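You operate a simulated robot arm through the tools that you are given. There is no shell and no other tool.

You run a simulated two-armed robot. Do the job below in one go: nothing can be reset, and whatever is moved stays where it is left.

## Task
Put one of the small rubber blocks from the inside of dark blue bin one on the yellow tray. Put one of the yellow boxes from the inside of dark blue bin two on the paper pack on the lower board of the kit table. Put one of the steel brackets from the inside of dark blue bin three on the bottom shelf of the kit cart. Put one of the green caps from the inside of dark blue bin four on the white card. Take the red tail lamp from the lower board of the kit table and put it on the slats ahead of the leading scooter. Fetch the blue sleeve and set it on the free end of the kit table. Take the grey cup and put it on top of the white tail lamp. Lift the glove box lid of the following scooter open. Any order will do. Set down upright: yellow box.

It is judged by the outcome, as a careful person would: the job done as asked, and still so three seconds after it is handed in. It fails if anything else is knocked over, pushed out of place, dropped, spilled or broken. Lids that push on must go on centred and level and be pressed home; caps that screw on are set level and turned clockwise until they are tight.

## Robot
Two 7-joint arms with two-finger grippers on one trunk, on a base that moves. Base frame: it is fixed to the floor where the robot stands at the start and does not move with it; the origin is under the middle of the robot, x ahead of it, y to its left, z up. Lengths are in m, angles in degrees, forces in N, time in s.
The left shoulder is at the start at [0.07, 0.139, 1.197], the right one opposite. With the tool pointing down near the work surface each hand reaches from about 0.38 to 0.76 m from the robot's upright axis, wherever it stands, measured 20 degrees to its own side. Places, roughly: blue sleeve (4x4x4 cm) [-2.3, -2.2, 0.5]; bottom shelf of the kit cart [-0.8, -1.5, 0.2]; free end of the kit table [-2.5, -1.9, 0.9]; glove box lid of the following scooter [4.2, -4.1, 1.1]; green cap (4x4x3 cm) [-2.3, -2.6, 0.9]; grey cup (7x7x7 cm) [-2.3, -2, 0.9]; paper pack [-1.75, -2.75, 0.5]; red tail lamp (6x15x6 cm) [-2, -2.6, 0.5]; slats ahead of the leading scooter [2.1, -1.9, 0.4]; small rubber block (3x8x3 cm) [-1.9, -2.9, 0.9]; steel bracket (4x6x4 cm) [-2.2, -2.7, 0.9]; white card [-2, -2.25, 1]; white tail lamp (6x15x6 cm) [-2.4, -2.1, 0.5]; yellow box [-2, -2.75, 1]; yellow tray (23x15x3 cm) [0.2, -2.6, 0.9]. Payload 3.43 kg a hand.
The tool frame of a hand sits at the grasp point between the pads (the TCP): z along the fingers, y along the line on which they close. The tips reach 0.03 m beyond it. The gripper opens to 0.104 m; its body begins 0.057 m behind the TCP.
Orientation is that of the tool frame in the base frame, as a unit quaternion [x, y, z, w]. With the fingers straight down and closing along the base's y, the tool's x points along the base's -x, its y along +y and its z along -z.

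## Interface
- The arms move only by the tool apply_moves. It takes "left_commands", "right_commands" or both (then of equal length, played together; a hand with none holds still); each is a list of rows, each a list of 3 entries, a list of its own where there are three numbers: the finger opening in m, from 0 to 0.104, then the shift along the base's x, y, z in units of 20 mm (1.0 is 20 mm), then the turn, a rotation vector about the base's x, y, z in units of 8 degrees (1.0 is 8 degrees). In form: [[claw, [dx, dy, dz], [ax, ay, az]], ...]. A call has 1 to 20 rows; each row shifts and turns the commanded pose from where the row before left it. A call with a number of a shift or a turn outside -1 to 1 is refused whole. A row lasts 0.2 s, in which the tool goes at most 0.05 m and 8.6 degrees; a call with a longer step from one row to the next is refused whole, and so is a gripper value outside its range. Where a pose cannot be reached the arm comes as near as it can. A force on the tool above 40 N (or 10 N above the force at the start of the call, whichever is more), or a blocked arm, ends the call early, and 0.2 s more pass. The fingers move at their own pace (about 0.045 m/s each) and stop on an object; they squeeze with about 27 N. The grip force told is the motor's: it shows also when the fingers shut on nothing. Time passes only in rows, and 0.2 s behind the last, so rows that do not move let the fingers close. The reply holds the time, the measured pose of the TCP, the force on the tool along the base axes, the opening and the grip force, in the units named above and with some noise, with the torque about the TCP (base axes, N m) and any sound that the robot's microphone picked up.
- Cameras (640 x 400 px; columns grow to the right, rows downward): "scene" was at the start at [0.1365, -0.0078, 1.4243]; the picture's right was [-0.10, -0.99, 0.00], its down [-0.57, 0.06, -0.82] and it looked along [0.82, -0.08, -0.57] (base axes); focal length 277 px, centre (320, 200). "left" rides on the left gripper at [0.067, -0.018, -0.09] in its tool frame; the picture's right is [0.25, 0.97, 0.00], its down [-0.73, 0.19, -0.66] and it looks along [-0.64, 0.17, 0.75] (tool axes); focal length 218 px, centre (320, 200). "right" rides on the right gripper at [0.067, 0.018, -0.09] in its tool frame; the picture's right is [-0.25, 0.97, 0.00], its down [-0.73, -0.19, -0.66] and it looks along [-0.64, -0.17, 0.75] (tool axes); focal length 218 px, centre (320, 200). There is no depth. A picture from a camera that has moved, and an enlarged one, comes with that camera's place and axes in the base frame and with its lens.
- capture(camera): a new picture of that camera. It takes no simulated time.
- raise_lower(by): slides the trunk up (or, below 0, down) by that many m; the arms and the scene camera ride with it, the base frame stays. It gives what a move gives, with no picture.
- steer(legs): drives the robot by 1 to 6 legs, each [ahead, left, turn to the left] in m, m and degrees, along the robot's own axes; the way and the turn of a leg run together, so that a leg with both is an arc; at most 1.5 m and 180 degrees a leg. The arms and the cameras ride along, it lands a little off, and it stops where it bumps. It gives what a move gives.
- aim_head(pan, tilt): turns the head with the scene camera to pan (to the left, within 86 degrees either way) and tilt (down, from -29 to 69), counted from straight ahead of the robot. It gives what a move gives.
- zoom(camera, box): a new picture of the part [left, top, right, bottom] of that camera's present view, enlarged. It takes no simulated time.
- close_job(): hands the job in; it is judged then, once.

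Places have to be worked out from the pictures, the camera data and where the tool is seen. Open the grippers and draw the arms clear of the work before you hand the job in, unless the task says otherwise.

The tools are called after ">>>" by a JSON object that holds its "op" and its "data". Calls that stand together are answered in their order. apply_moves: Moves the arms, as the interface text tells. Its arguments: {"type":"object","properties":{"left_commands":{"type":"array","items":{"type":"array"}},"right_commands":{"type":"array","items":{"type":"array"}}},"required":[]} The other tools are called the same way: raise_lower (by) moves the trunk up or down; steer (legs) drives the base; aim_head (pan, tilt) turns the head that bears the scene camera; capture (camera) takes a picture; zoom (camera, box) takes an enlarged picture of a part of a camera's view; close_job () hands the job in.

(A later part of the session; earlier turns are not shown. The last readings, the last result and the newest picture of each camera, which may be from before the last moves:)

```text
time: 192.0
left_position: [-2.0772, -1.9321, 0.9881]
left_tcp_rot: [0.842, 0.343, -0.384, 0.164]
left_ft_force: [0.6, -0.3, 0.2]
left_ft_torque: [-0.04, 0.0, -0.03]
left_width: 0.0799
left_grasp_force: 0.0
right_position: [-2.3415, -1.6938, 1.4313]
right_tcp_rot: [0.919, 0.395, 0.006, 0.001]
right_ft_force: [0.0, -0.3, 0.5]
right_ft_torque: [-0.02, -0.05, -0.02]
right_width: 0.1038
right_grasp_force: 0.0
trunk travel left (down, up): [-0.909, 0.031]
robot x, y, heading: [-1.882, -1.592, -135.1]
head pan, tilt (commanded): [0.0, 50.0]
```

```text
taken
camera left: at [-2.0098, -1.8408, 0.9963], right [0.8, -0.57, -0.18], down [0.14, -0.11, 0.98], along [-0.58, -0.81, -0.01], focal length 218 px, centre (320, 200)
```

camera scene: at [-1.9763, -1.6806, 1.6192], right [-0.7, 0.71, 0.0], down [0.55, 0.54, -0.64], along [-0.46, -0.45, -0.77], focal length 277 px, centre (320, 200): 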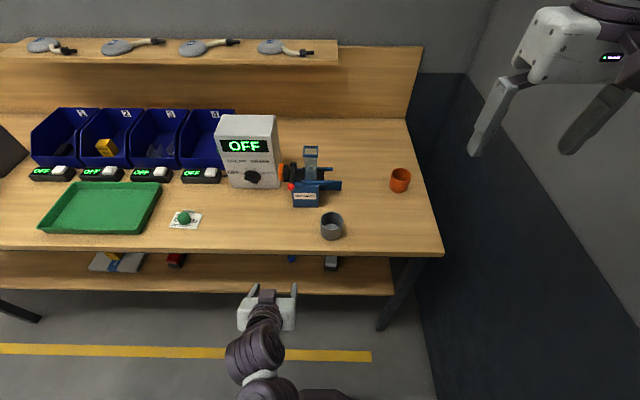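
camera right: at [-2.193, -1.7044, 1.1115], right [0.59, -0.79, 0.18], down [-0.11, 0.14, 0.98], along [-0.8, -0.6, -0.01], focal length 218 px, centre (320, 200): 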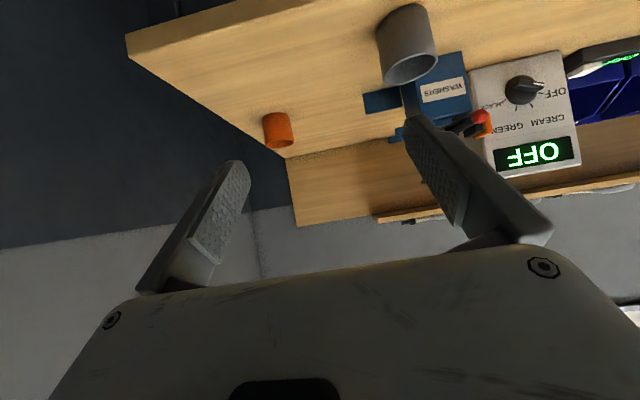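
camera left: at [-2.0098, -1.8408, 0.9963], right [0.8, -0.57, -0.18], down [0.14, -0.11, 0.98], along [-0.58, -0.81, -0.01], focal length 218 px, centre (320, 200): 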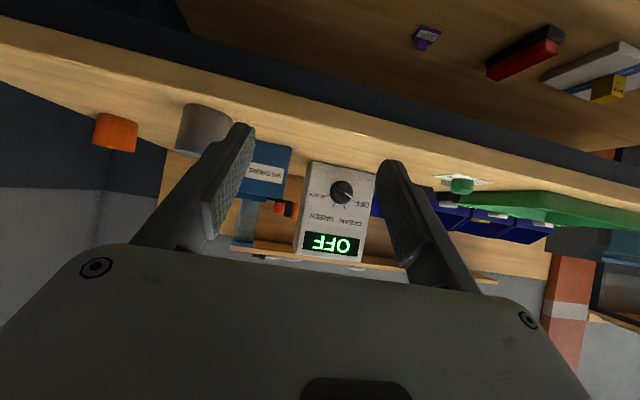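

The cup is confirmed at u 0.244, v 3.06. I set the left hand to 60° pitch, open fully and move in front of the cup.

>>> {"op": "apply_moves", "data": {"left_commands": [[0.104, [-0.988, 0.012, 0], [-0.442, 0.442, 0]], [0.104, [-0.988, 0.012, 0], [-0.442, 0.442, 0]], [0.104, [-0.988, 0.012, 0], [0, 0, 0]], [0.104, [-0.988, 0.012, 0], [0, 0, 0]], [0.104, [-0.988, 0.012, 0], [0, 0, 0]], [0.104, [-0.988, 0.012, 0], [0, 0, 0]], [0.104, [-0.988, 0.012, 0], [0, 0, 0]], [0.104, [-0.988, 0.012, 0], [0, 0, 0]], [0.104, [-0.988, 0.012, 0], [0, 0, 0]], [0.104, [-0.988, 0.012, 0], [0, 0, 0]], [0.104, [0, 0, 0], [0, 0, 0]]]}}

>>> {"op": "capture", "data": {"camera": "left"}}

>>> {"op": "capture", "data": {"camera": "scene"}}

```text
time: 194.0
left_position: [-2.1968, -1.9676, 0.9503]
left_tcp_rot: [0.823, 0.285, -0.424, 0.249]
left_ft_force: [0.1, -1.3, 0.6]
left_ft_torque: [0.0, 0.0, -0.02]
left_width: 0.1041
left_grasp_force: 0.1
right_position: [-2.3407, -1.6936, 1.432]
right_tcp_rot: [0.919, 0.395, 0.006, 0.001]
right_ft_force: [0.7, -0.4, 0.1]
right_ft_torque: [0.01, 0.06, 0.02]
right_width: 0.104
right_grasp_force: 0.0
trunk travel left (down, up): [-0.909, 0.031]
robot x, y, heading: [-1.8826, -1.5878, -135.5]
head pan, tilt (commanded): [0.0, 50.0]
stopped in row 9 (left hand): the arm was blocked; the commanded pose is now the measured one
```

```text
taken
camera left: at [-2.1274, -1.8793, 0.938], right [0.78, -0.62, -0.05], down [0.15, 0.1, 0.98], along [-0.61, -0.77, 0.17], focal length 218 px, centre (320, 200)
```

left: 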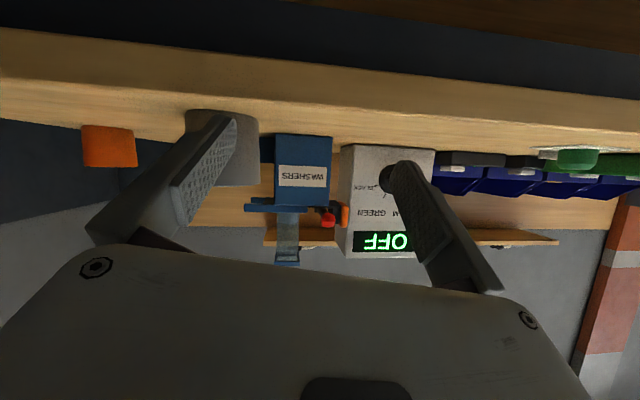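

```text
taken
camera scene: at [-1.9763, -1.6808, 1.6191], right [-0.7, 0.71, 0.0], down [0.55, 0.54, -0.64], along [-0.46, -0.45, -0.77], focal length 277 px, centre (320, 200)
```

scene: 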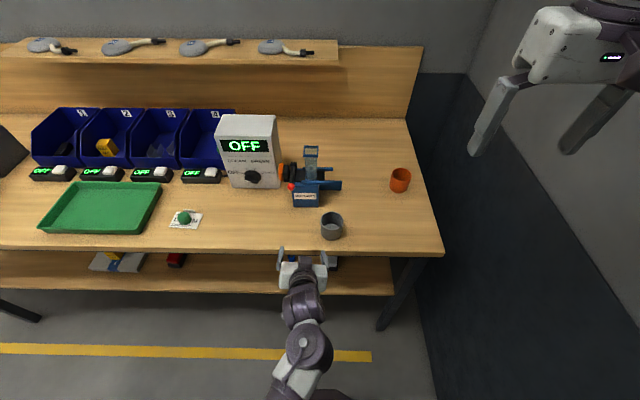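

The arm link is blocked when reaching across my body. I back the hand out the way it came; then I'll turn the base ~25° to the right so the cup lies on the left arm's own side.

>>> {"op": "apply_moves", "data": {"left_commands": [[0.104, [0.95, -0.012, 0.3], [0, 0, 0]], [0.104, [0.95, -0.012, 0.3], [0, 0, 0]], [0.104, [0.95, -0.012, 0.3], [0, 0, 0]], [0.104, [0.95, -0.012, 0.3], [0, 0, 0]], [0.104, [0.95, -0.012, 0.3], [0, 0, 0]], [0.104, [0.95, -0.012, 0.3], [0, 0, 0]], [0.104, [0, 0, 0], [0, 0, 0]]]}}

>>> {"op": "aim_head", "data": {"pan": 20, "tilt": 65}}

>>> {"op": "capture", "data": {"camera": "scene"}}

```text
time: 195.6
left_position: [-2.0834, -1.9684, 0.9867]
left_tcp_rot: [0.823, 0.285, -0.424, 0.248]
left_ft_force: [-0.2, -0.2, 0.5]
left_ft_torque: [0.0, 0.0, 0.03]
left_width: 0.1041
left_grasp_force: 0.0
right_position: [-2.3419, -1.6935, 1.4317]
right_tcp_rot: [0.919, 0.395, 0.005, 0.002]
right_ft_force: [0.3, -0.1, -0.1]
right_ft_torque: [0.0, -0.02, 0.01]
right_width: 0.1039
right_grasp_force: 0.0
trunk travel left (down, up): [-0.909, 0.031]
robot x, y, heading: [-1.8845, -1.5908, -135.3]
head pan, tilt (commanded): [0.0, 50.0]
```

```text
time: 196.4
left_position: [-2.0833, -1.9681, 0.9885]
left_tcp_rot: [0.823, 0.285, -0.424, 0.248]
left_ft_force: [0.3, 0.0, 0.2]
left_ft_torque: [0.02, 0.01, 0.02]
left_width: 0.1039
left_grasp_force: 0.0
right_position: [-2.3418, -1.6941, 1.4325]
right_tcp_rot: [0.919, 0.395, 0.007, 0.002]
right_ft_force: [-0.6, 0.0, 0.3]
right_ft_torque: [-0.02, -0.02, 0.01]
right_width: 0.1043
right_grasp_force: 0.1
trunk travel left (down, up): [-0.909, 0.031]
robot x, y, heading: [-1.8818, -1.5931, -135.4]
head pan, tilt (commanded): [20.0, 65.0]
```

```text
taken
camera scene: at [-1.9472, -1.681, 1.6011], right [-0.9, 0.43, 0.0], down [0.39, 0.82, -0.42], along [-0.18, -0.38, -0.91], focal length 277 px, centre (320, 200)
```

scene: 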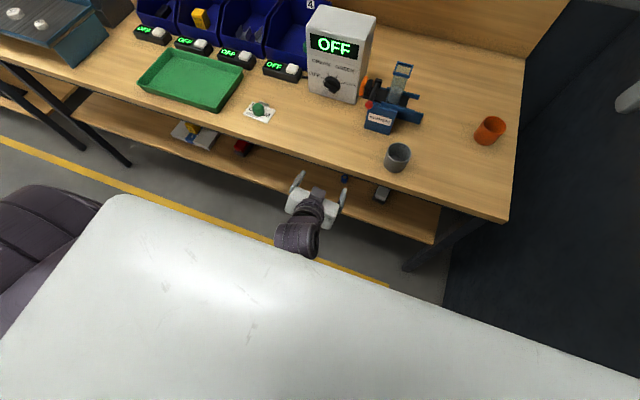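

Freed. I shift the base 6 cm left and turn it 25° to the right; then the cup should be ~0.59 m ahead and 0.17 m to the left in my frame.

>>> {"op": "steer", "data": {"legs": [[0, 0.06, 0], [0, 0, -25]]}}

>>> {"op": "aim_head", "data": {"pan": 10, "tilt": 50}}

>>> {"op": "capture", "data": {"camera": "scene"}}

>>> {"op": "capture", "data": {"camera": "left"}}

```text
time: 198.6
left_position: [-2.1824, -1.8921, 0.9874]
left_tcp_rot: [0.865, 0.101, -0.467, 0.15]
left_ft_force: [-0.4, 0.6, -0.5]
left_ft_torque: [0.0, -0.01, 0.0]
left_width: 0.1039
left_grasp_force: 0.2
right_position: [-2.3003, -1.5329, 1.4323]
right_tcp_rot: [0.982, 0.188, 0.006, 0.003]
right_ft_force: [-0.8, 0.8, 0.4]
right_ft_torque: [-0.02, -0.01, -0.01]
right_width: 0.1042
right_grasp_force: 0.1
trunk travel left (down, up): [-0.909, 0.031]
robot x, y, heading: [-1.8398, -1.6348, -160.1]
head pan, tilt (commanded): [20.0, 65.0]
```

```text
time: 199.4
left_position: [-2.1801, -1.8921, 0.988]
left_tcp_rot: [0.865, 0.101, -0.467, 0.151]
left_ft_force: [0.8, 0.4, 0.4]
left_ft_torque: [-0.02, 0.03, 0.01]
left_width: 0.1038
left_grasp_force: 0.1
right_position: [-2.2985, -1.5344, 1.432]
right_tcp_rot: [0.982, 0.187, 0.006, 0.002]
right_ft_force: [0.6, 0.3, 0.0]
right_ft_torque: [0.0, 0.0, 0.04]
right_width: 0.104
right_grasp_force: 0.0
trunk travel left (down, up): [-0.909, 0.031]
robot x, y, heading: [-1.8449, -1.6362, -160.1]
head pan, tilt (commanded): [10.0, 50.0]
```

```text
taken
camera scene: at [-1.9572, -1.6884, 1.6192], right [-0.5, 0.87, 0.0], down [0.67, 0.38, -0.64], along [-0.56, -0.32, -0.77], focal length 277 px, centre (320, 200)
```

scene: 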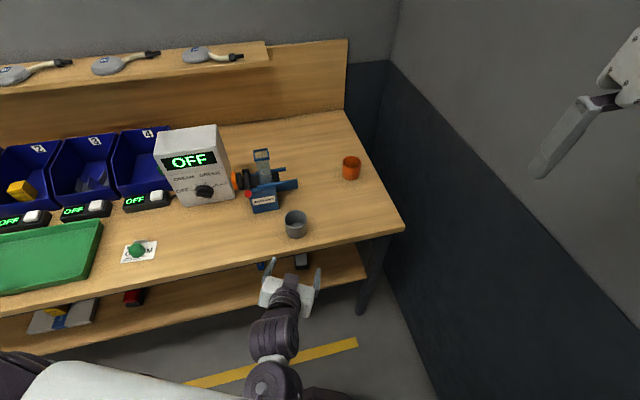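

```text
taken
camera left: at [-2.0804, -1.8419, 0.9751], right [0.44, -0.89, -0.05], down [0.18, 0.03, 0.98], along [-0.88, -0.45, 0.17], focal length 218 px, centre (320, 200)
```

left: 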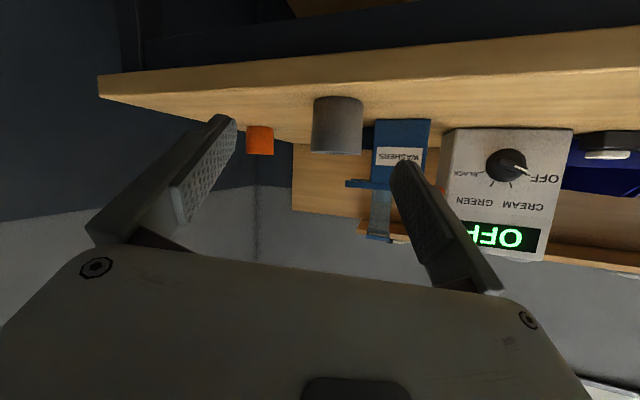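

Now the cup is nicely placed. I level the hand (it is rolled ~10°) and move to the pre-grasp point.

>>> {"op": "apply_moves", "data": {"left_commands": [[0.104, [0, 0, 0], [0.547, 0.25, 0.363]], [0.104, [0, 0, 0], [0.547, 0.25, 0.363]], [0.104, [-0.98, -0.8, 0.02], [0, 0, 0]], [0.104, [-0.98, -0.8, 0.02], [0, 0, 0]], [0.104, [-0.98, -0.8, 0.02], [0, 0, 0]], [0.104, [-0.98, -0.8, 0.02], [0, 0, 0]], [0.104, [0, 0, 0], [0, 0, 0]]]}}

>>> {"op": "capture", "data": {"camera": "left"}}

>>> {"op": "capture", "data": {"camera": "scene"}}

```text
time: 201.0
left_position: [-2.2613, -1.9581, 0.9914]
left_tcp_rot: [0.852, 0.186, -0.479, 0.104]
left_ft_force: [-0.6, 0.4, -0.2]
left_ft_torque: [-0.02, 0.0, -0.01]
left_width: 0.1043
left_grasp_force: 0.0
right_position: [-2.2982, -1.535, 1.4317]
right_tcp_rot: [0.982, 0.188, 0.005, 0.002]
right_ft_force: [-0.1, 0.1, 0.8]
right_ft_torque: [0.01, -0.03, -0.02]
right_width: 0.104
right_grasp_force: 0.1
trunk travel left (down, up): [-0.909, 0.031]
robot x, y, heading: [-1.8374, -1.634, -160.3]
head pan, tilt (commanded): [10.0, 50.0]
```

```text
taken
camera left: at [-2.1675, -1.8947, 0.9801], right [0.52, -0.82, -0.22], down [0.25, -0.1, 0.96], along [-0.82, -0.56, 0.15], focal length 218 px, centre (320, 200)
```

left: 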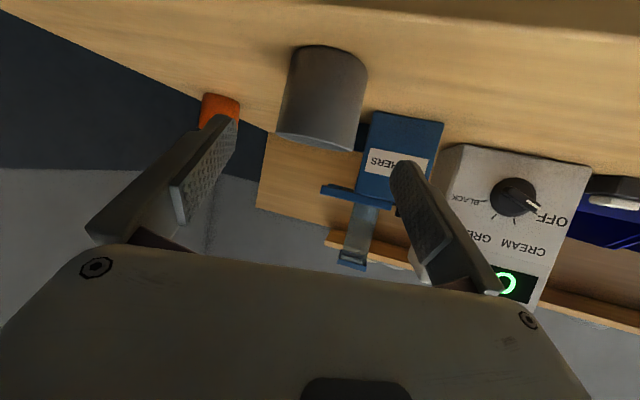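

```text
taken
camera scene: at [-1.9571, -1.6887, 1.6192], right [-0.5, 0.87, 0.0], down [0.66, 0.38, -0.64], along [-0.56, -0.32, -0.77], focal length 277 px, centre (320, 200)
```

scene: 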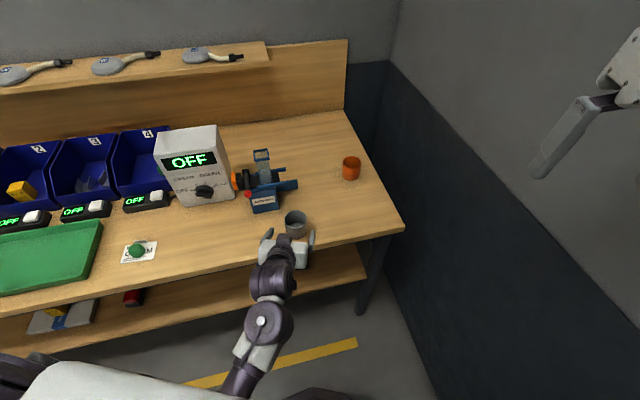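

The cup is centred ahead of the fingers. I advance 10 cm along the tool axis and close around it.

>>> {"op": "apply_moves", "data": {"left_commands": [[0.104, [-0.97, -0.444, -0.65], [0, 0, 0]], [0.104, [-0.97, -0.444, -0.65], [0, 0, 0]], [0.104, [-0.97, -0.444, -0.65], [0, 0, 0]], [0.104, [-0.95, -0.43, -0.62], [0, 0, 0]], [0.104, [0, 0, 0], [0, 0, 0]]]}}

>>> {"op": "capture", "data": {"camera": "left"}}

>>> {"op": "zoom", "data": {"camera": "scene", "box": [200, 140, 440, 290]}}

```text
time: 202.2
left_position: [-2.3363, -1.9936, 0.939]
left_tcp_rot: [0.851, 0.185, -0.48, 0.103]
left_ft_force: [-0.2, 0.0, 0.4]
left_ft_torque: [-0.01, -0.01, 0.01]
left_width: 0.1041
left_grasp_force: 0.1
right_position: [-2.2992, -1.5339, 1.4324]
right_tcp_rot: [0.982, 0.188, 0.006, 0.002]
right_ft_force: [0.1, 0.2, 0.0]
right_ft_torque: [0.02, 0.02, 0.05]
right_width: 0.1038
right_grasp_force: 0.0
trunk travel left (down, up): [-0.909, 0.031]
robot x, y, heading: [-1.8396, -1.6348, -160.1]
head pan, tilt (commanded): [10.0, 50.0]
```

```text
taken
camera left: at [-2.2426, -1.9311, 0.9278], right [0.52, -0.83, -0.22], down [0.25, -0.1, 0.96], along [-0.82, -0.56, 0.15], focal length 218 px, centre (320, 200)
```

left: 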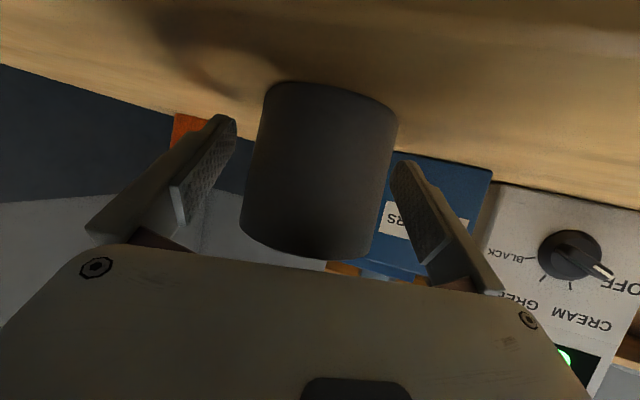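

```text
2.67 times, centred on (320, 215) of scene
camera zoom: at [-1.9572, -1.6889, 1.6192], right [-0.5, 0.87, 0.0], down [0.66, 0.38, -0.64], along [-0.56, -0.32, -0.77], focal length 738 px, centre (320, 160)
```

zoom: 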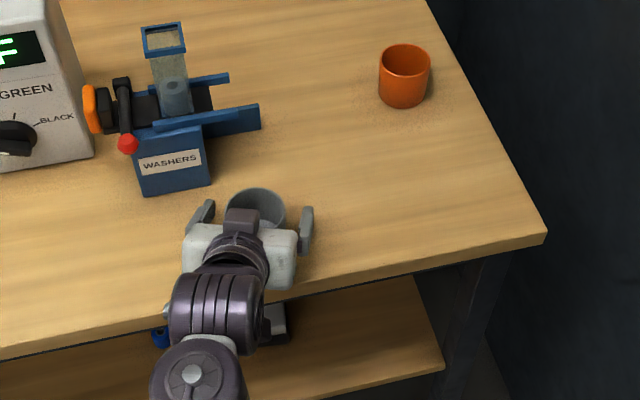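

The cup sits centred between the fingers; I close.

>>> {"op": "apply_moves", "data": {"left_commands": [[0.085, [0, 0, 0], [0, 0, 0]], [0.07, [0, 0, 0], [0, 0, 0]], [0.05, [0, 0, 0], [0, 0, 0]], [0.04, [0, 0, 0], [0, 0, 0]], [0.04, [0, 0, 0], [0, 0, 0]]]}}

>>> {"op": "capture", "data": {"camera": "left"}}

```text
time: 203.4
left_position: [-2.3367, -1.9937, 0.9373]
left_tcp_rot: [0.851, 0.185, -0.481, 0.103]
left_ft_force: [0.7, 0.2, 0.0]
left_ft_torque: [0.01, 0.0, -0.01]
left_width: 0.0621
left_grasp_force: 26.8
right_position: [-2.2989, -1.5337, 1.4314]
right_tcp_rot: [0.982, 0.187, 0.006, 0.002]
right_ft_force: [0.0, 0.7, -0.2]
right_ft_torque: [0.0, 0.01, 0.01]
right_width: 0.1043
right_grasp_force: 0.0
trunk travel left (down, up): [-0.909, 0.031]
robot x, y, heading: [-1.8409, -1.6371, -160.2]
head pan, tilt (commanded): [10.0, 50.0]
```

```text
taken
camera left: at [-2.2424, -1.931, 0.9277], right [0.52, -0.83, -0.22], down [0.25, -0.1, 0.96], along [-0.82, -0.56, 0.15], focal length 218 px, centre (320, 200)
```

left: 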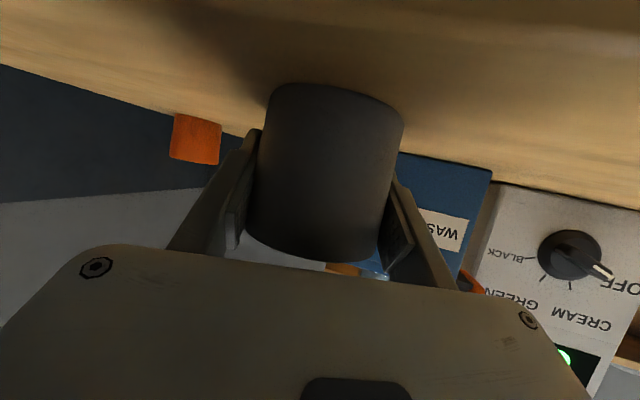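

Cup gripped (0.062 m). I lift it 6 cm and pull back in front of the table edge.

>>> {"op": "apply_moves", "data": {"left_commands": [[0.04, [0, 0, 0.6], [0, 0, 0]], [0.04, [0, 0, 1], [0, 0, 0]], [0.04, [0, 0, 1], [0, 0, 0]], [0.04, [0, 0, 0.5], [0, 0, 0]], [0.04, [0.91, 0.416, 0], [0, 0, 0]], [0.04, [0.91, 0.416, 0], [0, 0, 0]], [0.04, [0.91, 0.416, 0], [0, 0, 0]], [0.04, [0.91, 0.416, 0], [0, 0, 0]], [0.04, [0.91, 0.416, 0], [0, 0, 0]], [0.04, [0.91, 0.416, 0], [0, 0, 0]], [0.04, [0.91, 0.416, 0], [0, 0, 0]], [0.04, [0.91, 0.416, 0], [0, 0, 0]], [0.04, [0, 0, 0], [0, 0, 0]]]}}

>>> {"op": "capture", "data": {"camera": "scene"}}

```text
time: 206.2
left_position: [-2.19, -1.925, 1.0013]
left_tcp_rot: [0.851, 0.185, -0.48, 0.104]
left_ft_force: [-0.7, 0.5, -0.4]
left_ft_torque: [0.02, -0.01, -0.01]
left_width: 0.0615
left_grasp_force: 27.2
right_position: [-2.2987, -1.5349, 1.4319]
right_tcp_rot: [0.982, 0.188, 0.005, 0.003]
right_ft_force: [-0.3, -0.3, 0.8]
right_ft_torque: [0.02, -0.04, -0.02]
right_width: 0.1041
right_grasp_force: 0.0
trunk travel left (down, up): [-0.909, 0.031]
robot x, y, heading: [-1.8406, -1.6316, -160.0]
head pan, tilt (commanded): [10.0, 50.0]
```

```text
taken
camera scene: at [-1.9576, -1.6889, 1.6192], right [-0.5, 0.87, 0.0], down [0.67, 0.38, -0.64], along [-0.56, -0.32, -0.77], focal length 277 px, centre (320, 200)
```

scene: 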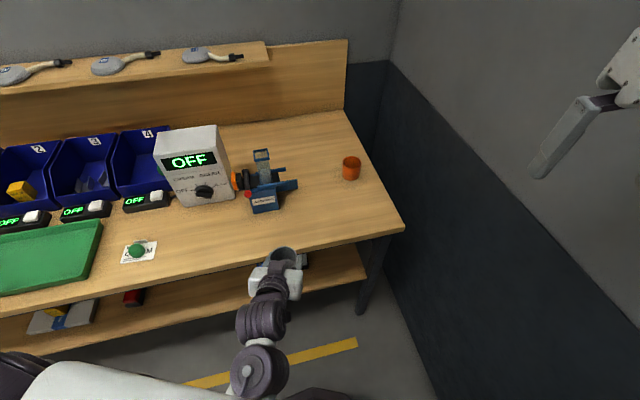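

The cup is in front of the table edge at v≈2.91. I lower the trunk 0.36 m and look under the table.

>>> {"op": "raise_lower", "data": {"by": -0.36}}

>>> {"op": "aim_head", "data": {"pan": 15, "tilt": 45}}

>>> {"op": "capture", "data": {"camera": "scene"}}

>>> {"op": "capture", "data": {"camera": "left"}}

```text
time: 209.7
left_position: [-2.1906, -1.9258, 0.6422]
left_tcp_rot: [0.851, 0.186, -0.48, 0.104]
left_ft_force: [0.2, -0.1, -0.4]
left_ft_torque: [0.04, -0.03, -0.04]
left_width: 0.0582
left_grasp_force: 27.4
right_position: [-2.2991, -1.5354, 1.0716]
right_tcp_rot: [0.982, 0.187, 0.006, 0.003]
right_ft_force: [-0.6, 0.0, 0.4]
right_ft_torque: [0.02, -0.01, 0.01]
right_width: 0.104
right_grasp_force: 0.0
trunk travel left (down, up): [-0.549, 0.391]
robot x, y, heading: [-1.8411, -1.6341, -160.0]
head pan, tilt (commanded): [10.0, 50.0]
```

```text
time: 210.4
left_position: [-2.1908, -1.9255, 0.6402]
left_tcp_rot: [0.851, 0.186, -0.48, 0.104]
left_ft_force: [1.0, -1.0, 0.2]
left_ft_torque: [0.0, -0.04, -0.02]
left_width: 0.058
left_grasp_force: 26.8
right_position: [-2.2983, -1.5339, 1.0722]
right_tcp_rot: [0.982, 0.188, 0.005, 0.003]
right_ft_force: [0.7, 0.3, 0.2]
right_ft_torque: [0.0, 0.01, -0.02]
right_width: 0.1037
right_grasp_force: 0.1
trunk travel left (down, up): [-0.549, 0.391]
robot x, y, heading: [-1.8393, -1.6366, -160.2]
head pan, tilt (commanded): [15.0, 45.0]
```

```text
taken
camera scene: at [-1.9571, -1.6969, 1.2661], right [-0.57, 0.82, 0.0], down [0.58, 0.4, -0.71], along [-0.58, -0.4, -0.71], focal length 277 px, centre (320, 200)
```

scene: 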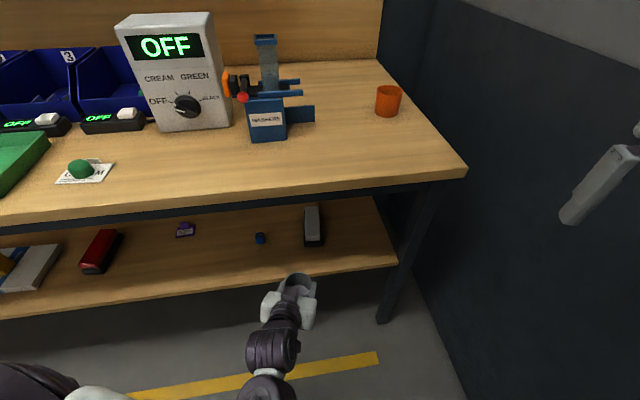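

```text
taken
camera left: at [-2.0968, -1.8635, 0.6299], right [0.52, -0.83, -0.22], down [0.25, -0.1, 0.96], along [-0.82, -0.56, 0.15], focal length 218 px, centre (320, 200)
```

left: 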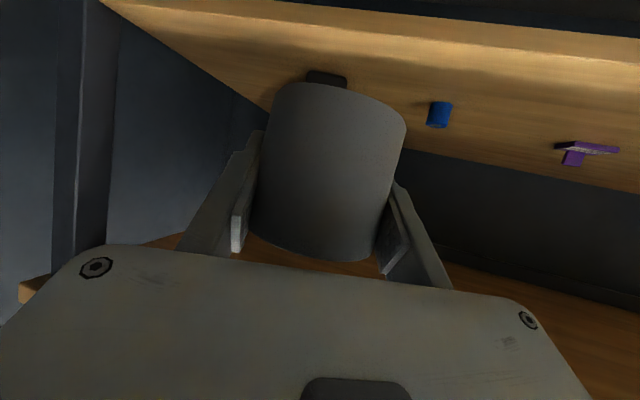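

The reported width shrank from 0.062 to 0.058; I check whether the cup is slipping by holding still and zooming.

>>> {"op": "apply_moves", "data": {"left_commands": [[0.04, [0, 0, 0], [0, 0, 0]], [0.04, [0, 0, 0], [0, 0, 0]]]}}

>>> {"op": "zoom", "data": {"camera": "scene", "box": [200, 180, 440, 330]}}

>>> {"op": "zoom", "data": {"camera": "left", "box": [160, 40, 480, 240]}}

```text
time: 211.0
left_position: [-2.1912, -1.9248, 0.641]
left_tcp_rot: [0.851, 0.186, -0.479, 0.104]
left_ft_force: [0.6, 0.1, 0.1]
left_ft_torque: [-0.01, -0.02, 0.01]
left_width: 0.0581
left_grasp_force: 26.9
right_position: [-2.2996, -1.5341, 1.072]
right_tcp_rot: [0.982, 0.187, 0.005, 0.003]
right_ft_force: [0.0, 0.4, 0.1]
right_ft_torque: [0.0, 0.02, -0.01]
right_width: 0.1038
right_grasp_force: 0.1
trunk travel left (down, up): [-0.549, 0.391]
robot x, y, heading: [-1.8409, -1.633, -160.1]
head pan, tilt (commanded): [15.0, 45.0]
```

```text
2.67 times, centred on (320, 255) of scene
camera zoom: at [-1.9571, -1.697, 1.2661], right [-0.57, 0.82, 0.0], down [0.58, 0.4, -0.71], along [-0.58, -0.4, -0.71], focal length 738 px, centre (320, 53)
```

zoom: 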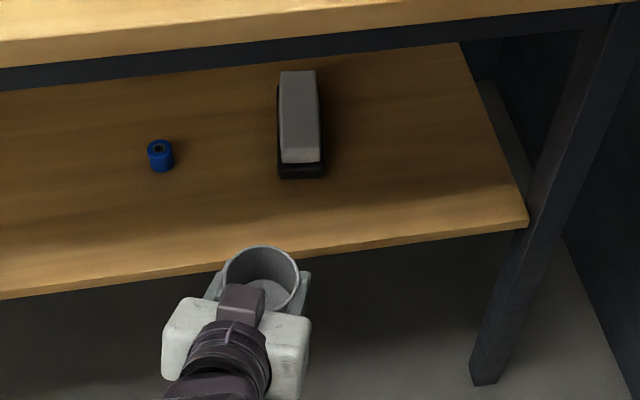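

```text
2.00 times, centred on (320, 140) of left
camera zoom: at [-2.0968, -1.8635, 0.6299], right [0.52, -0.83, -0.22], down [0.25, -0.1, 0.96], along [-0.82, -0.56, 0.15], focal length 436 px, centre (320, 320)
```

zoom: 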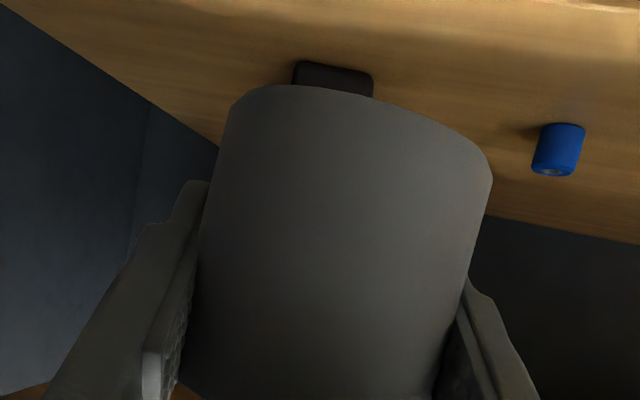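

Width is now stable and the cup hangs level. The white lamp's lens top is centred at u≈0.264, v≈3.177 (z≈0.56). I move the cup in slowly above it.

>>> {"op": "apply_moves", "data": {"left_commands": [[0.04, [0, 0, -0.3], [0, 0, 0]], [0.04, [0, 0, -0.4], [0, 0, 0]], [0.04, [-0.5, -0.28, -0.2], [0, 0, 0]], [0.04, [-0.66, -0.37, 0], [0, 0, 0]], [0.04, [-0.66, -0.37, 0], [0, 0, 0]], [0.04, [-0.66, -0.37, 0], [0, 0, 0]], [0.04, [-0.66, -0.37, 0], [0, 0, 0]], [0.04, [-0.66, -0.37, 0], [0, 0, 0]], [0.04, [-0.66, -0.37, 0], [0, 0, 0]], [0.04, [-0.66, -0.37, 0], [0, 0, 0]], [0.04, [-0.66, -0.37, 0], [0, 0, 0]], [0.04, [-0.66, -0.37, 0], [0, 0, 0]], [0.04, [-0.5, -0.28, 0], [0, 0, 0]], [0.04, [0, 0, 0], [0, 0, 0]]]}}

>>> {"op": "zoom", "data": {"camera": "scene", "box": [200, 180, 440, 330]}}

>>> {"op": "capture", "data": {"camera": "left"}}

```text
time: 214.0
left_position: [-2.3299, -2.0012, 0.622]
left_tcp_rot: [0.851, 0.185, -0.48, 0.103]
left_ft_force: [0.7, -0.7, -0.8]
left_ft_torque: [0.0, -0.01, -0.04]
left_width: 0.0577
left_grasp_force: 26.8
right_position: [-2.2979, -1.5343, 1.0721]
right_tcp_rot: [0.982, 0.187, 0.006, 0.002]
right_ft_force: [-0.2, -0.2, 0.3]
right_ft_torque: [-0.01, -0.02, 0.02]
right_width: 0.1036
right_grasp_force: 0.0
trunk travel left (down, up): [-0.549, 0.391]
robot x, y, heading: [-1.8432, -1.6359, -160.3]
head pan, tilt (commanded): [15.0, 45.0]
```

```text
2.67 times, centred on (320, 255) of scene
camera zoom: at [-1.957, -1.6969, 1.2661], right [-0.57, 0.82, 0.0], down [0.58, 0.4, -0.71], along [-0.58, -0.4, -0.71], focal length 738 px, centre (320, 53)
```

zoom: 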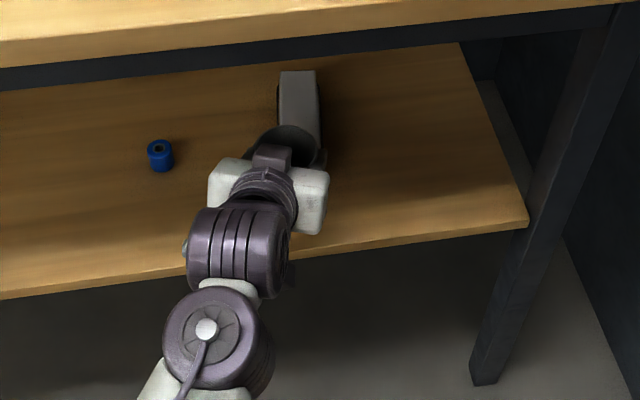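

```text
taken
camera left: at [-2.2358, -1.94, 0.6111], right [0.52, -0.83, -0.22], down [0.25, -0.1, 0.96], along [-0.82, -0.56, 0.15], focal length 218 px, centre (320, 200)
```

left: 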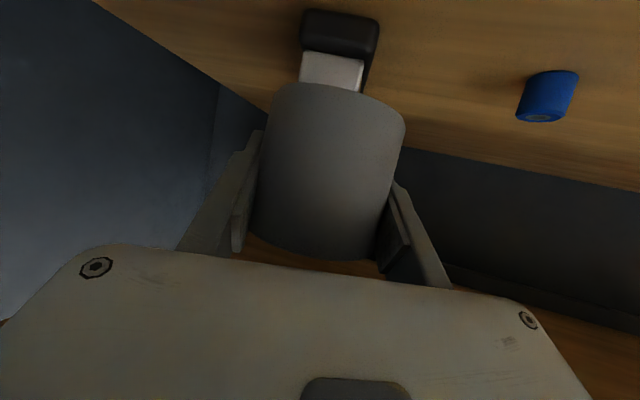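

The cup is still firmly held. I continue the last 11 cm to the lamp's centre.

>>> {"op": "apply_moves", "data": {"left_commands": [[0.04, [-0.614, -0.349, 0], [0, 0, 0]], [0.04, [-0.614, -0.349, 0], [0, 0, 0]], [0.04, [-0.614, -0.349, 0], [0, 0, 0]], [0.04, [-0.614, -0.349, 0], [0, 0, 0]], [0.04, [-0.614, -0.349, 0], [0, 0, 0]], [0.04, [-0.614, -0.349, 0], [0, 0, 0]], [0.04, [-0.614, -0.349, 0], [0, 0, 0]], [0.04, [-0.614, -0.349, 0], [0, 0, 0]], [0.04, [0, 0, 0], [0, 0, 0]]]}}

>>> {"op": "zoom", "data": {"camera": "scene", "box": [200, 180, 440, 330]}}

>>> {"op": "capture", "data": {"camera": "left"}}

```text
time: 216.0
left_position: [-2.4277, -2.0606, 0.6224]
left_tcp_rot: [0.852, 0.185, -0.48, 0.103]
left_ft_force: [0.2, 0.4, -0.6]
left_ft_torque: [-0.01, -0.03, -0.02]
left_width: 0.0576
left_grasp_force: 26.9
right_position: [-2.2998, -1.5346, 1.073]
right_tcp_rot: [0.982, 0.187, 0.006, 0.002]
right_ft_force: [0.3, 0.8, 0.4]
right_ft_torque: [-0.05, -0.03, -0.01]
right_width: 0.1042
right_grasp_force: 0.1
trunk travel left (down, up): [-0.549, 0.391]
robot x, y, heading: [-1.8401, -1.6333, -160.2]
head pan, tilt (commanded): [15.0, 45.0]
```

```text
2.67 times, centred on (320, 255) of scene
camera zoom: at [-1.957, -1.6969, 1.2661], right [-0.57, 0.82, 0.0], down [0.58, 0.4, -0.71], along [-0.58, -0.4, -0.71], focal length 738 px, centre (320, 53)
```

zoom: 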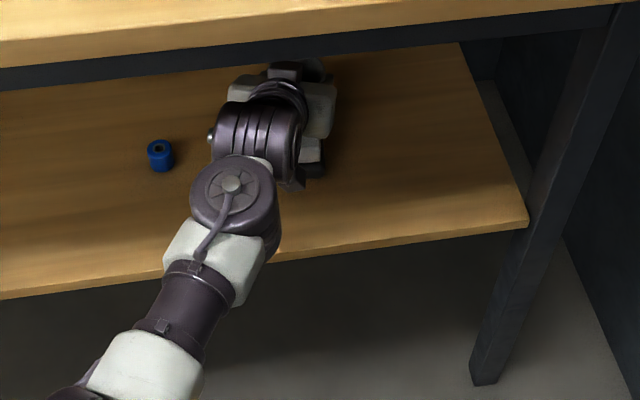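

```text
taken
camera left: at [-2.3339, -1.9977, 0.612], right [0.52, -0.83, -0.22], down [0.25, -0.1, 0.96], along [-0.82, -0.56, 0.15], focal length 218 px, centre (320, 200)
```

left: 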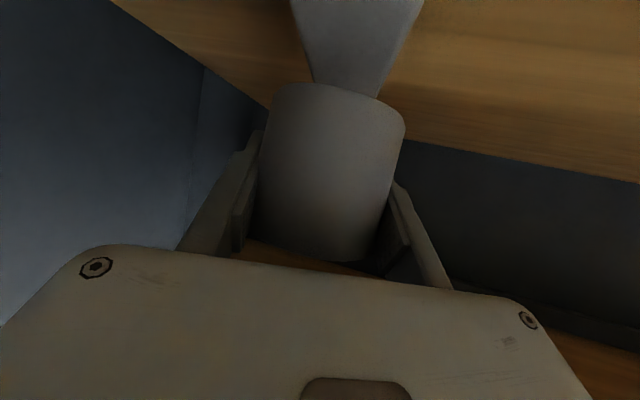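

The cup is centred over the lens. I lower it gently onto the lamp.

>>> {"op": "apply_moves", "data": {"left_commands": [[0.04, [-0.1, 0.08, -0.4], [0, 0, 0]], [0.04, [0, 0, -0.3], [0, 0, 0]], [0.04, [0, 0, -0.2], [0, 0, 0]], [0.04, [0, 0, 0], [0, 0, 0]]]}}

```text
time: 217.0
left_position: [-2.4291, -2.0584, 0.604]
left_tcp_rot: [0.852, 0.186, -0.479, 0.104]
left_ft_force: [0.7, -0.3, -0.6]
left_ft_torque: [0.03, 0.01, 0.03]
left_width: 0.0576
left_grasp_force: 27.0
right_position: [-2.2983, -1.5352, 1.0733]
right_tcp_rot: [0.982, 0.188, 0.006, 0.003]
right_ft_force: [0.3, 0.7, -0.2]
right_ft_torque: [0.03, 0.01, 0.01]
right_width: 0.1039
right_grasp_force: 0.1
trunk travel left (down, up): [-0.549, 0.391]
robot x, y, heading: [-1.8407, -1.6347, -160.2]
head pan, tilt (commanded): [15.0, 45.0]
```

>>> {"op": "apply_moves", "data": {"left_commands": [[0.04, [0, 0, -0.12], [0, 0, 0]], [0.04, [0, 0, -0.12], [0, 0, 0]], [0.04, [0, 0, 0], [0, 0, 0]]]}}

```text
time: 217.8
left_position: [-2.4303, -2.0585, 0.5994]
left_tcp_rot: [0.851, 0.185, -0.48, 0.103]
left_ft_force: [-0.1, 0.1, -0.7]
left_ft_torque: [-0.01, 0.02, 0.01]
left_width: 0.0577
left_grasp_force: 27.1
right_position: [-2.2986, -1.5343, 1.074]
right_tcp_rot: [0.982, 0.187, 0.005, 0.001]
right_ft_force: [-0.2, -0.2, -0.5]
right_ft_torque: [0.01, -0.01, 0.03]
right_width: 0.1039
right_grasp_force: 0.0
trunk travel left (down, up): [-0.549, 0.391]
robot x, y, heading: [-1.8404, -1.6356, -160.3]
head pan, tilt (commanded): [15.0, 45.0]
```

>>> {"op": "apply_moves", "data": {"left_commands": [[0.04, [0, 0, -0.12], [0, 0, 0]], [0.04, [0, 0, -0.12], [0, 0, 0]], [0.04, [0, 0, 0], [0, 0, 0]]]}}

>>> {"op": "capture", "data": {"camera": "left"}}

```text
time: 218.6
left_position: [-2.4291, -2.0589, 0.5951]
left_tcp_rot: [0.851, 0.186, -0.48, 0.105]
left_ft_force: [0.8, 0.6, -0.8]
left_ft_torque: [0.01, -0.02, -0.02]
left_width: 0.0577
left_grasp_force: 27.1
right_position: [-2.2989, -1.5343, 1.073]
right_tcp_rot: [0.982, 0.188, 0.006, 0.002]
right_ft_force: [0.4, 0.0, -0.8]
right_ft_torque: [-0.01, -0.01, -0.01]
right_width: 0.1041
right_grasp_force: 0.2
trunk travel left (down, up): [-0.549, 0.391]
robot x, y, heading: [-1.8423, -1.6336, -160.3]
head pan, tilt (commanded): [15.0, 45.0]
```

```text
taken
camera left: at [-2.3356, -1.9961, 0.5845], right [0.52, -0.83, -0.22], down [0.25, -0.1, 0.96], along [-0.82, -0.56, 0.15], focal length 218 px, centre (320, 200)
```

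left: 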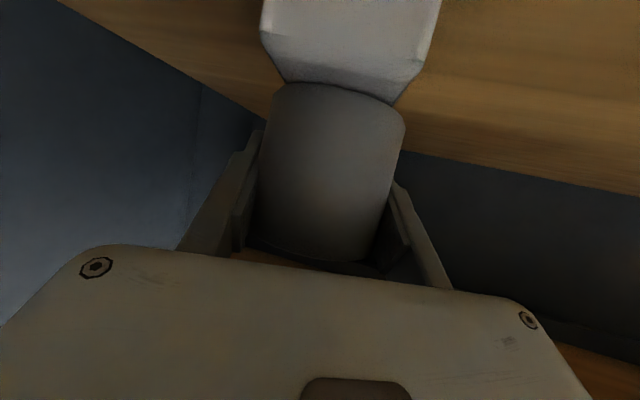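

No contact yet; I continue in small steps.

>>> {"op": "apply_moves", "data": {"left_commands": [[0.04, [0, 0, -0.1], [0, 0, 0]], [0.04, [0, 0, -0.1], [0, 0, 0]], [0.04, [0, 0, 0], [0, 0, 0]]]}}

```text
time: 219.4
left_position: [-2.43, -2.0575, 0.5943]
left_tcp_rot: [0.85, 0.186, -0.483, 0.104]
left_ft_force: [1.1, 0.3, 13.4]
left_ft_torque: [0.37, -0.14, -0.02]
left_width: 0.0578
left_grasp_force: 26.8
right_position: [-2.2989, -1.5338, 1.0734]
right_tcp_rot: [0.982, 0.187, 0.005, 0.002]
right_ft_force: [-0.9, -0.1, -0.1]
right_ft_torque: [0.01, 0.0, 0.02]
right_width: 0.1041
right_grasp_force: 0.0
trunk travel left (down, up): [-0.549, 0.391]
robot x, y, heading: [-1.8375, -1.6325, -160.2]
head pan, tilt (commanded): [15.0, 45.0]
```

Contact (13 N). I open the fingers gradually while staying put.

>>> {"op": "apply_moves", "data": {"left_commands": [[0.06, [0, 0, 0.03], [0, 0, 0]], [0.066, [0, 0, 0], [0, 0, 0]], [0.08, [0, 0, 0], [0, 0, 0]], [0.104, [0, 0, 0], [0, 0, 0]], [0.104, [0, 0, 0], [0, 0, 0]], [0.104, [0, 0, 0], [0, 0, 0]]]}}

>>> {"op": "capture", "data": {"camera": "left"}}

```text
time: 220.8
left_position: [-2.4287, -2.0584, 0.5927]
left_tcp_rot: [0.852, 0.186, -0.479, 0.104]
left_ft_force: [0.2, 0.9, -0.6]
left_ft_torque: [0.02, 0.03, 0.03]
left_width: 0.104
left_grasp_force: 0.1
right_position: [-2.299, -1.5342, 1.0725]
right_tcp_rot: [0.982, 0.187, 0.005, 0.003]
right_ft_force: [-0.5, 0.0, 0.8]
right_ft_torque: [0.0, -0.03, 0.0]
right_width: 0.104
right_grasp_force: 0.2
trunk travel left (down, up): [-0.549, 0.391]
robot x, y, heading: [-1.8361, -1.6373, -160.3]
head pan, tilt (commanded): [15.0, 45.0]
```

```text
taken
camera left: at [-2.3359, -1.9964, 0.581], right [0.52, -0.83, -0.22], down [0.25, -0.1, 0.96], along [-0.82, -0.56, 0.15], focal length 218 px, centre (320, 200)
```

left: 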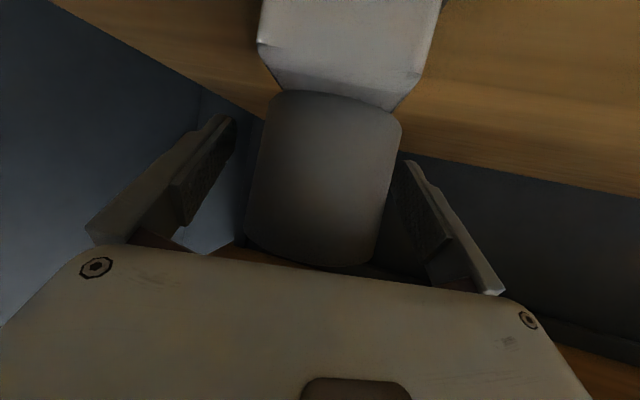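

The cup stands on the lamp. I withdraw along the tool axis.

>>> {"op": "apply_moves", "data": {"left_commands": [[0.104, [0.5, 0.227, 0.33], [0, 0, 0]], [0.104, [0.74, 0.336, 0.49], [0, 0, 0]], [0.104, [0.74, 0.336, 0.49], [0, 0, 0]], [0.104, [0.74, 0.336, 0.49], [0, 0, 0]], [0.104, [0.74, 0.336, 0.3], [0, 0, 0]], [0.104, [0.9, 0.41, 0], [0, 0, 0]], [0.104, [0.9, 0.41, 0], [0, 0, 0]], [0.104, [0.9, 0.41, 0], [0, 0, 0]], [0.104, [0.9, 0.41, 0], [0, 0, 0]], [0.104, [0.9, 0.41, 0], [0, 0, 0]], [0.104, [0, 0, 0], [0, 0, 0]]]}}

>>> {"op": "zoom", "data": {"camera": "scene", "box": [200, 180, 440, 330]}}

>>> {"op": "capture", "data": {"camera": "left"}}

```text
time: 223.2
left_position: [-2.2704, -1.9857, 0.6336]
left_tcp_rot: [0.851, 0.185, -0.48, 0.104]
left_ft_force: [-0.5, -0.7, -0.9]
left_ft_torque: [-0.01, -0.02, -0.01]
left_width: 0.1043
left_grasp_force: 0.0
right_position: [-2.2995, -1.534, 1.0718]
right_tcp_rot: [0.982, 0.187, 0.006, 0.002]
right_ft_force: [0.2, -0.4, 0.0]
right_ft_torque: [0.01, 0.02, -0.01]
right_width: 0.104
right_grasp_force: 0.1
trunk travel left (down, up): [-0.549, 0.391]
robot x, y, heading: [-1.8418, -1.6316, -160.2]
head pan, tilt (commanded): [15.0, 45.0]
```

```text
2.67 times, centred on (320, 255) of scene
camera zoom: at [-1.9575, -1.6971, 1.2661], right [-0.57, 0.82, 0.0], down [0.58, 0.4, -0.71], along [-0.58, -0.4, -0.71], focal length 738 px, centre (320, 53)
```

zoom: 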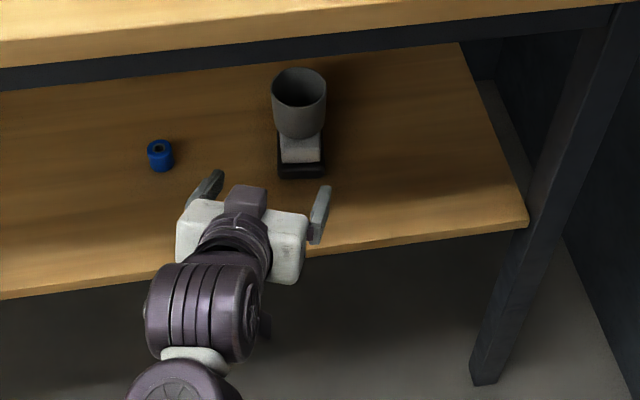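

```text
taken
camera left: at [-2.1773, -1.9239, 0.6238], right [0.52, -0.82, -0.22], down [0.25, -0.1, 0.96], along [-0.82, -0.56, 0.15], focal length 218 px, centre (320, 200)
```

left: 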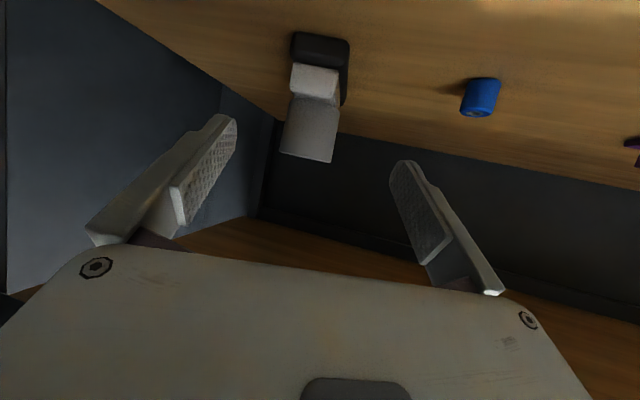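

The grey cup stands on the white lamp. Next the blue sleeve at u≈0.087, v≈3.172: I turn the base 15° left so it is in the left hand's comfortable zone.

>>> {"op": "steer", "data": {"legs": [[0, 0, 15]]}}

>>> {"op": "capture", "data": {"camera": "left"}}

>>> {"op": "capture", "data": {"camera": "scene"}}

```text
time: 224.4
left_position: [-2.164, -2.0868, 0.6357]
left_tcp_rot: [0.82, 0.296, -0.461, 0.167]
left_ft_force: [-0.9, 0.2, -0.4]
left_ft_torque: [0.02, 0.0, 0.02]
left_width: 0.104
left_grasp_force: 0.0
right_position: [-2.3107, -1.6571, 1.0729]
right_tcp_rot: [0.949, 0.316, 0.005, 0.002]
right_ft_force: [0.3, -0.9, 0.1]
right_ft_torque: [0.04, 0.0, -0.01]
right_width: 0.1039
right_grasp_force: 0.1
trunk travel left (down, up): [-0.549, 0.391]
robot x, y, heading: [-1.8423, -1.6316, -145.3]
head pan, tilt (commanded): [15.0, 45.0]
```

```text
taken
camera left: at [-2.09, -2.0017, 0.6238], right [0.72, -0.66, -0.22], down [0.26, -0.03, 0.96], along [-0.64, -0.75, 0.15], focal length 218 px, centre (320, 200)
```

left: 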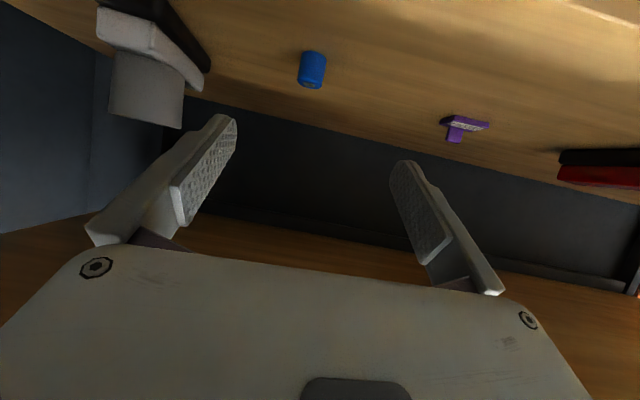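

```text
taken
camera scene: at [-1.9366, -1.7247, 1.2661], right [-0.77, 0.64, 0.0], down [0.46, 0.54, -0.71], along [-0.45, -0.54, -0.71], focal length 277 px, centre (320, 200)
```

scene: 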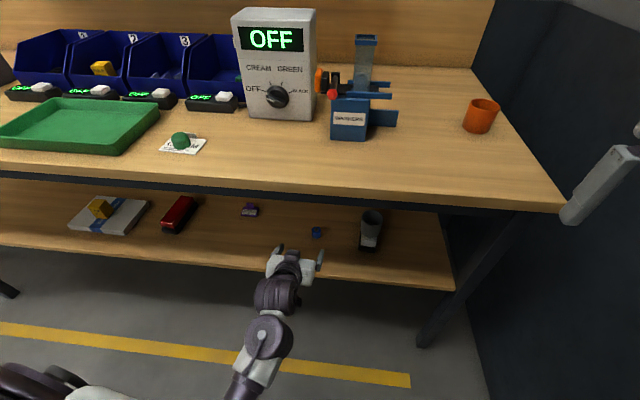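

Sleeve at about (−2.302, −2.182). I move to the pre-grasp point and check.

>>> {"op": "apply_moves", "data": {"left_commands": [[0.08, [-0.9, -0.506, -0.6], [0, 0, 0]], [0.08, [-0.9, -0.506, -0.6], [0, 0, 0]], [0.08, [-0.9, -0.506, -0.6], [0, 0, 0]], [0.08, [-0.9, -0.506, -0.5], [0, 0, 0]], [0.08, [0, 0, 0], [0, 0, 0]]]}}

>>> {"op": "capture", "data": {"camera": "left"}}

>>> {"op": "zoom", "data": {"camera": "scene", "box": [200, 180, 440, 330]}}

```text
time: 225.7
left_position: [-2.2364, -2.1257, 0.5887]
left_tcp_rot: [0.819, 0.296, -0.463, 0.167]
left_ft_force: [0.1, -0.6, 0.3]
left_ft_torque: [0.01, 0.02, 0.01]
left_width: 0.0798
left_grasp_force: 0.0
right_position: [-2.3098, -1.6586, 1.0731]
right_tcp_rot: [0.949, 0.315, 0.006, 0.001]
right_ft_force: [-0.2, 0.3, 0.6]
right_ft_torque: [-0.01, 0.03, 0.04]
right_width: 0.104
right_grasp_force: 0.0
trunk travel left (down, up): [-0.549, 0.391]
robot x, y, heading: [-1.8426, -1.6343, -145.1]
head pan, tilt (commanded): [15.0, 45.0]
```

```text
taken
camera left: at [-2.1612, -2.0411, 0.5776], right [0.72, -0.66, -0.22], down [0.27, -0.03, 0.96], along [-0.64, -0.75, 0.15], focal length 218 px, centre (320, 200)
```

left: 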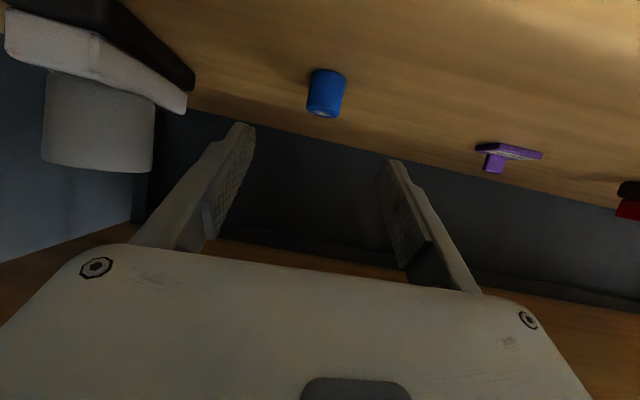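

```text
2.67 times, centred on (320, 255) of scene
camera zoom: at [-1.9362, -1.7243, 1.2662], right [-0.77, 0.64, 0.0], down [0.45, 0.54, -0.71], along [-0.46, -0.54, -0.71], focal length 738 px, centre (320, 53)
```

zoom: 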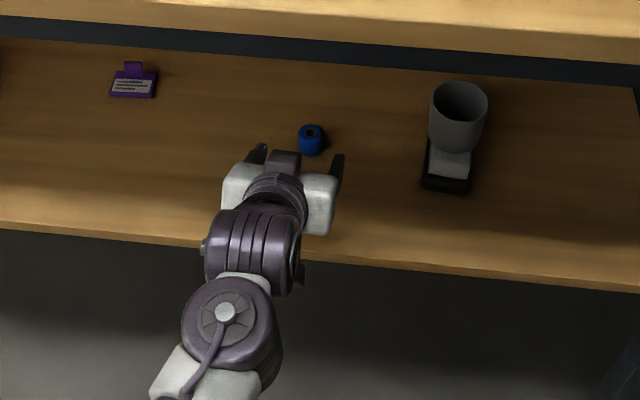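

Aligned. I advance around the sleeve and close.

>>> {"op": "apply_moves", "data": {"left_commands": [[0.08, [-0.795, -0.667, -0.67], [0, 0, 0]], [0.08, [-0.795, -0.667, -0.67], [0, 0, 0]], [0.08, [-0.795, -0.667, -0.67], [0, 0, 0]], [0.08, [-0.795, -0.667, -0.67], [0, 0, 0]], [0.08, [0, 0, 0], [0, 0, 0]], [0.055, [0, 0, 0], [0, 0, 0]], [0.03, [0, 0, 0], [0, 0, 0]], [0.02, [0, 0, 0], [0, 0, 0]], [0.02, [0, 0, 0], [0, 0, 0]], [0.02, [0, 0, 0], [0, 0, 0]]]}}

>>> {"op": "capture", "data": {"camera": "left"}}

```text
time: 227.8
left_position: [-2.2995, -2.1783, 0.5361]
left_tcp_rot: [0.819, 0.296, -0.462, 0.166]
left_ft_force: [-0.5, -0.2, -0.1]
left_ft_torque: [-0.01, 0.0, 0.03]
left_width: 0.0296
left_grasp_force: 27.2
right_position: [-2.3099, -1.6589, 1.072]
right_tcp_rot: [0.949, 0.316, 0.006, 0.002]
right_ft_force: [-0.2, 0.6, 0.2]
right_ft_torque: [-0.01, -0.02, -0.01]
right_width: 0.1041
right_grasp_force: 0.1
trunk travel left (down, up): [-0.549, 0.391]
robot x, y, heading: [-1.8415, -1.6402, -145.0]
head pan, tilt (commanded): [15.0, 45.0]
```

```text
taken
camera left: at [-2.2246, -2.0944, 0.5246], right [0.72, -0.66, -0.22], down [0.26, -0.03, 0.96], along [-0.64, -0.75, 0.15], focal length 218 px, centre (320, 200)
```

left: 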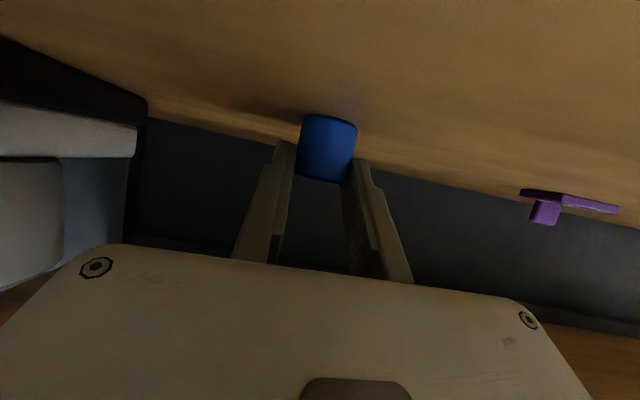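

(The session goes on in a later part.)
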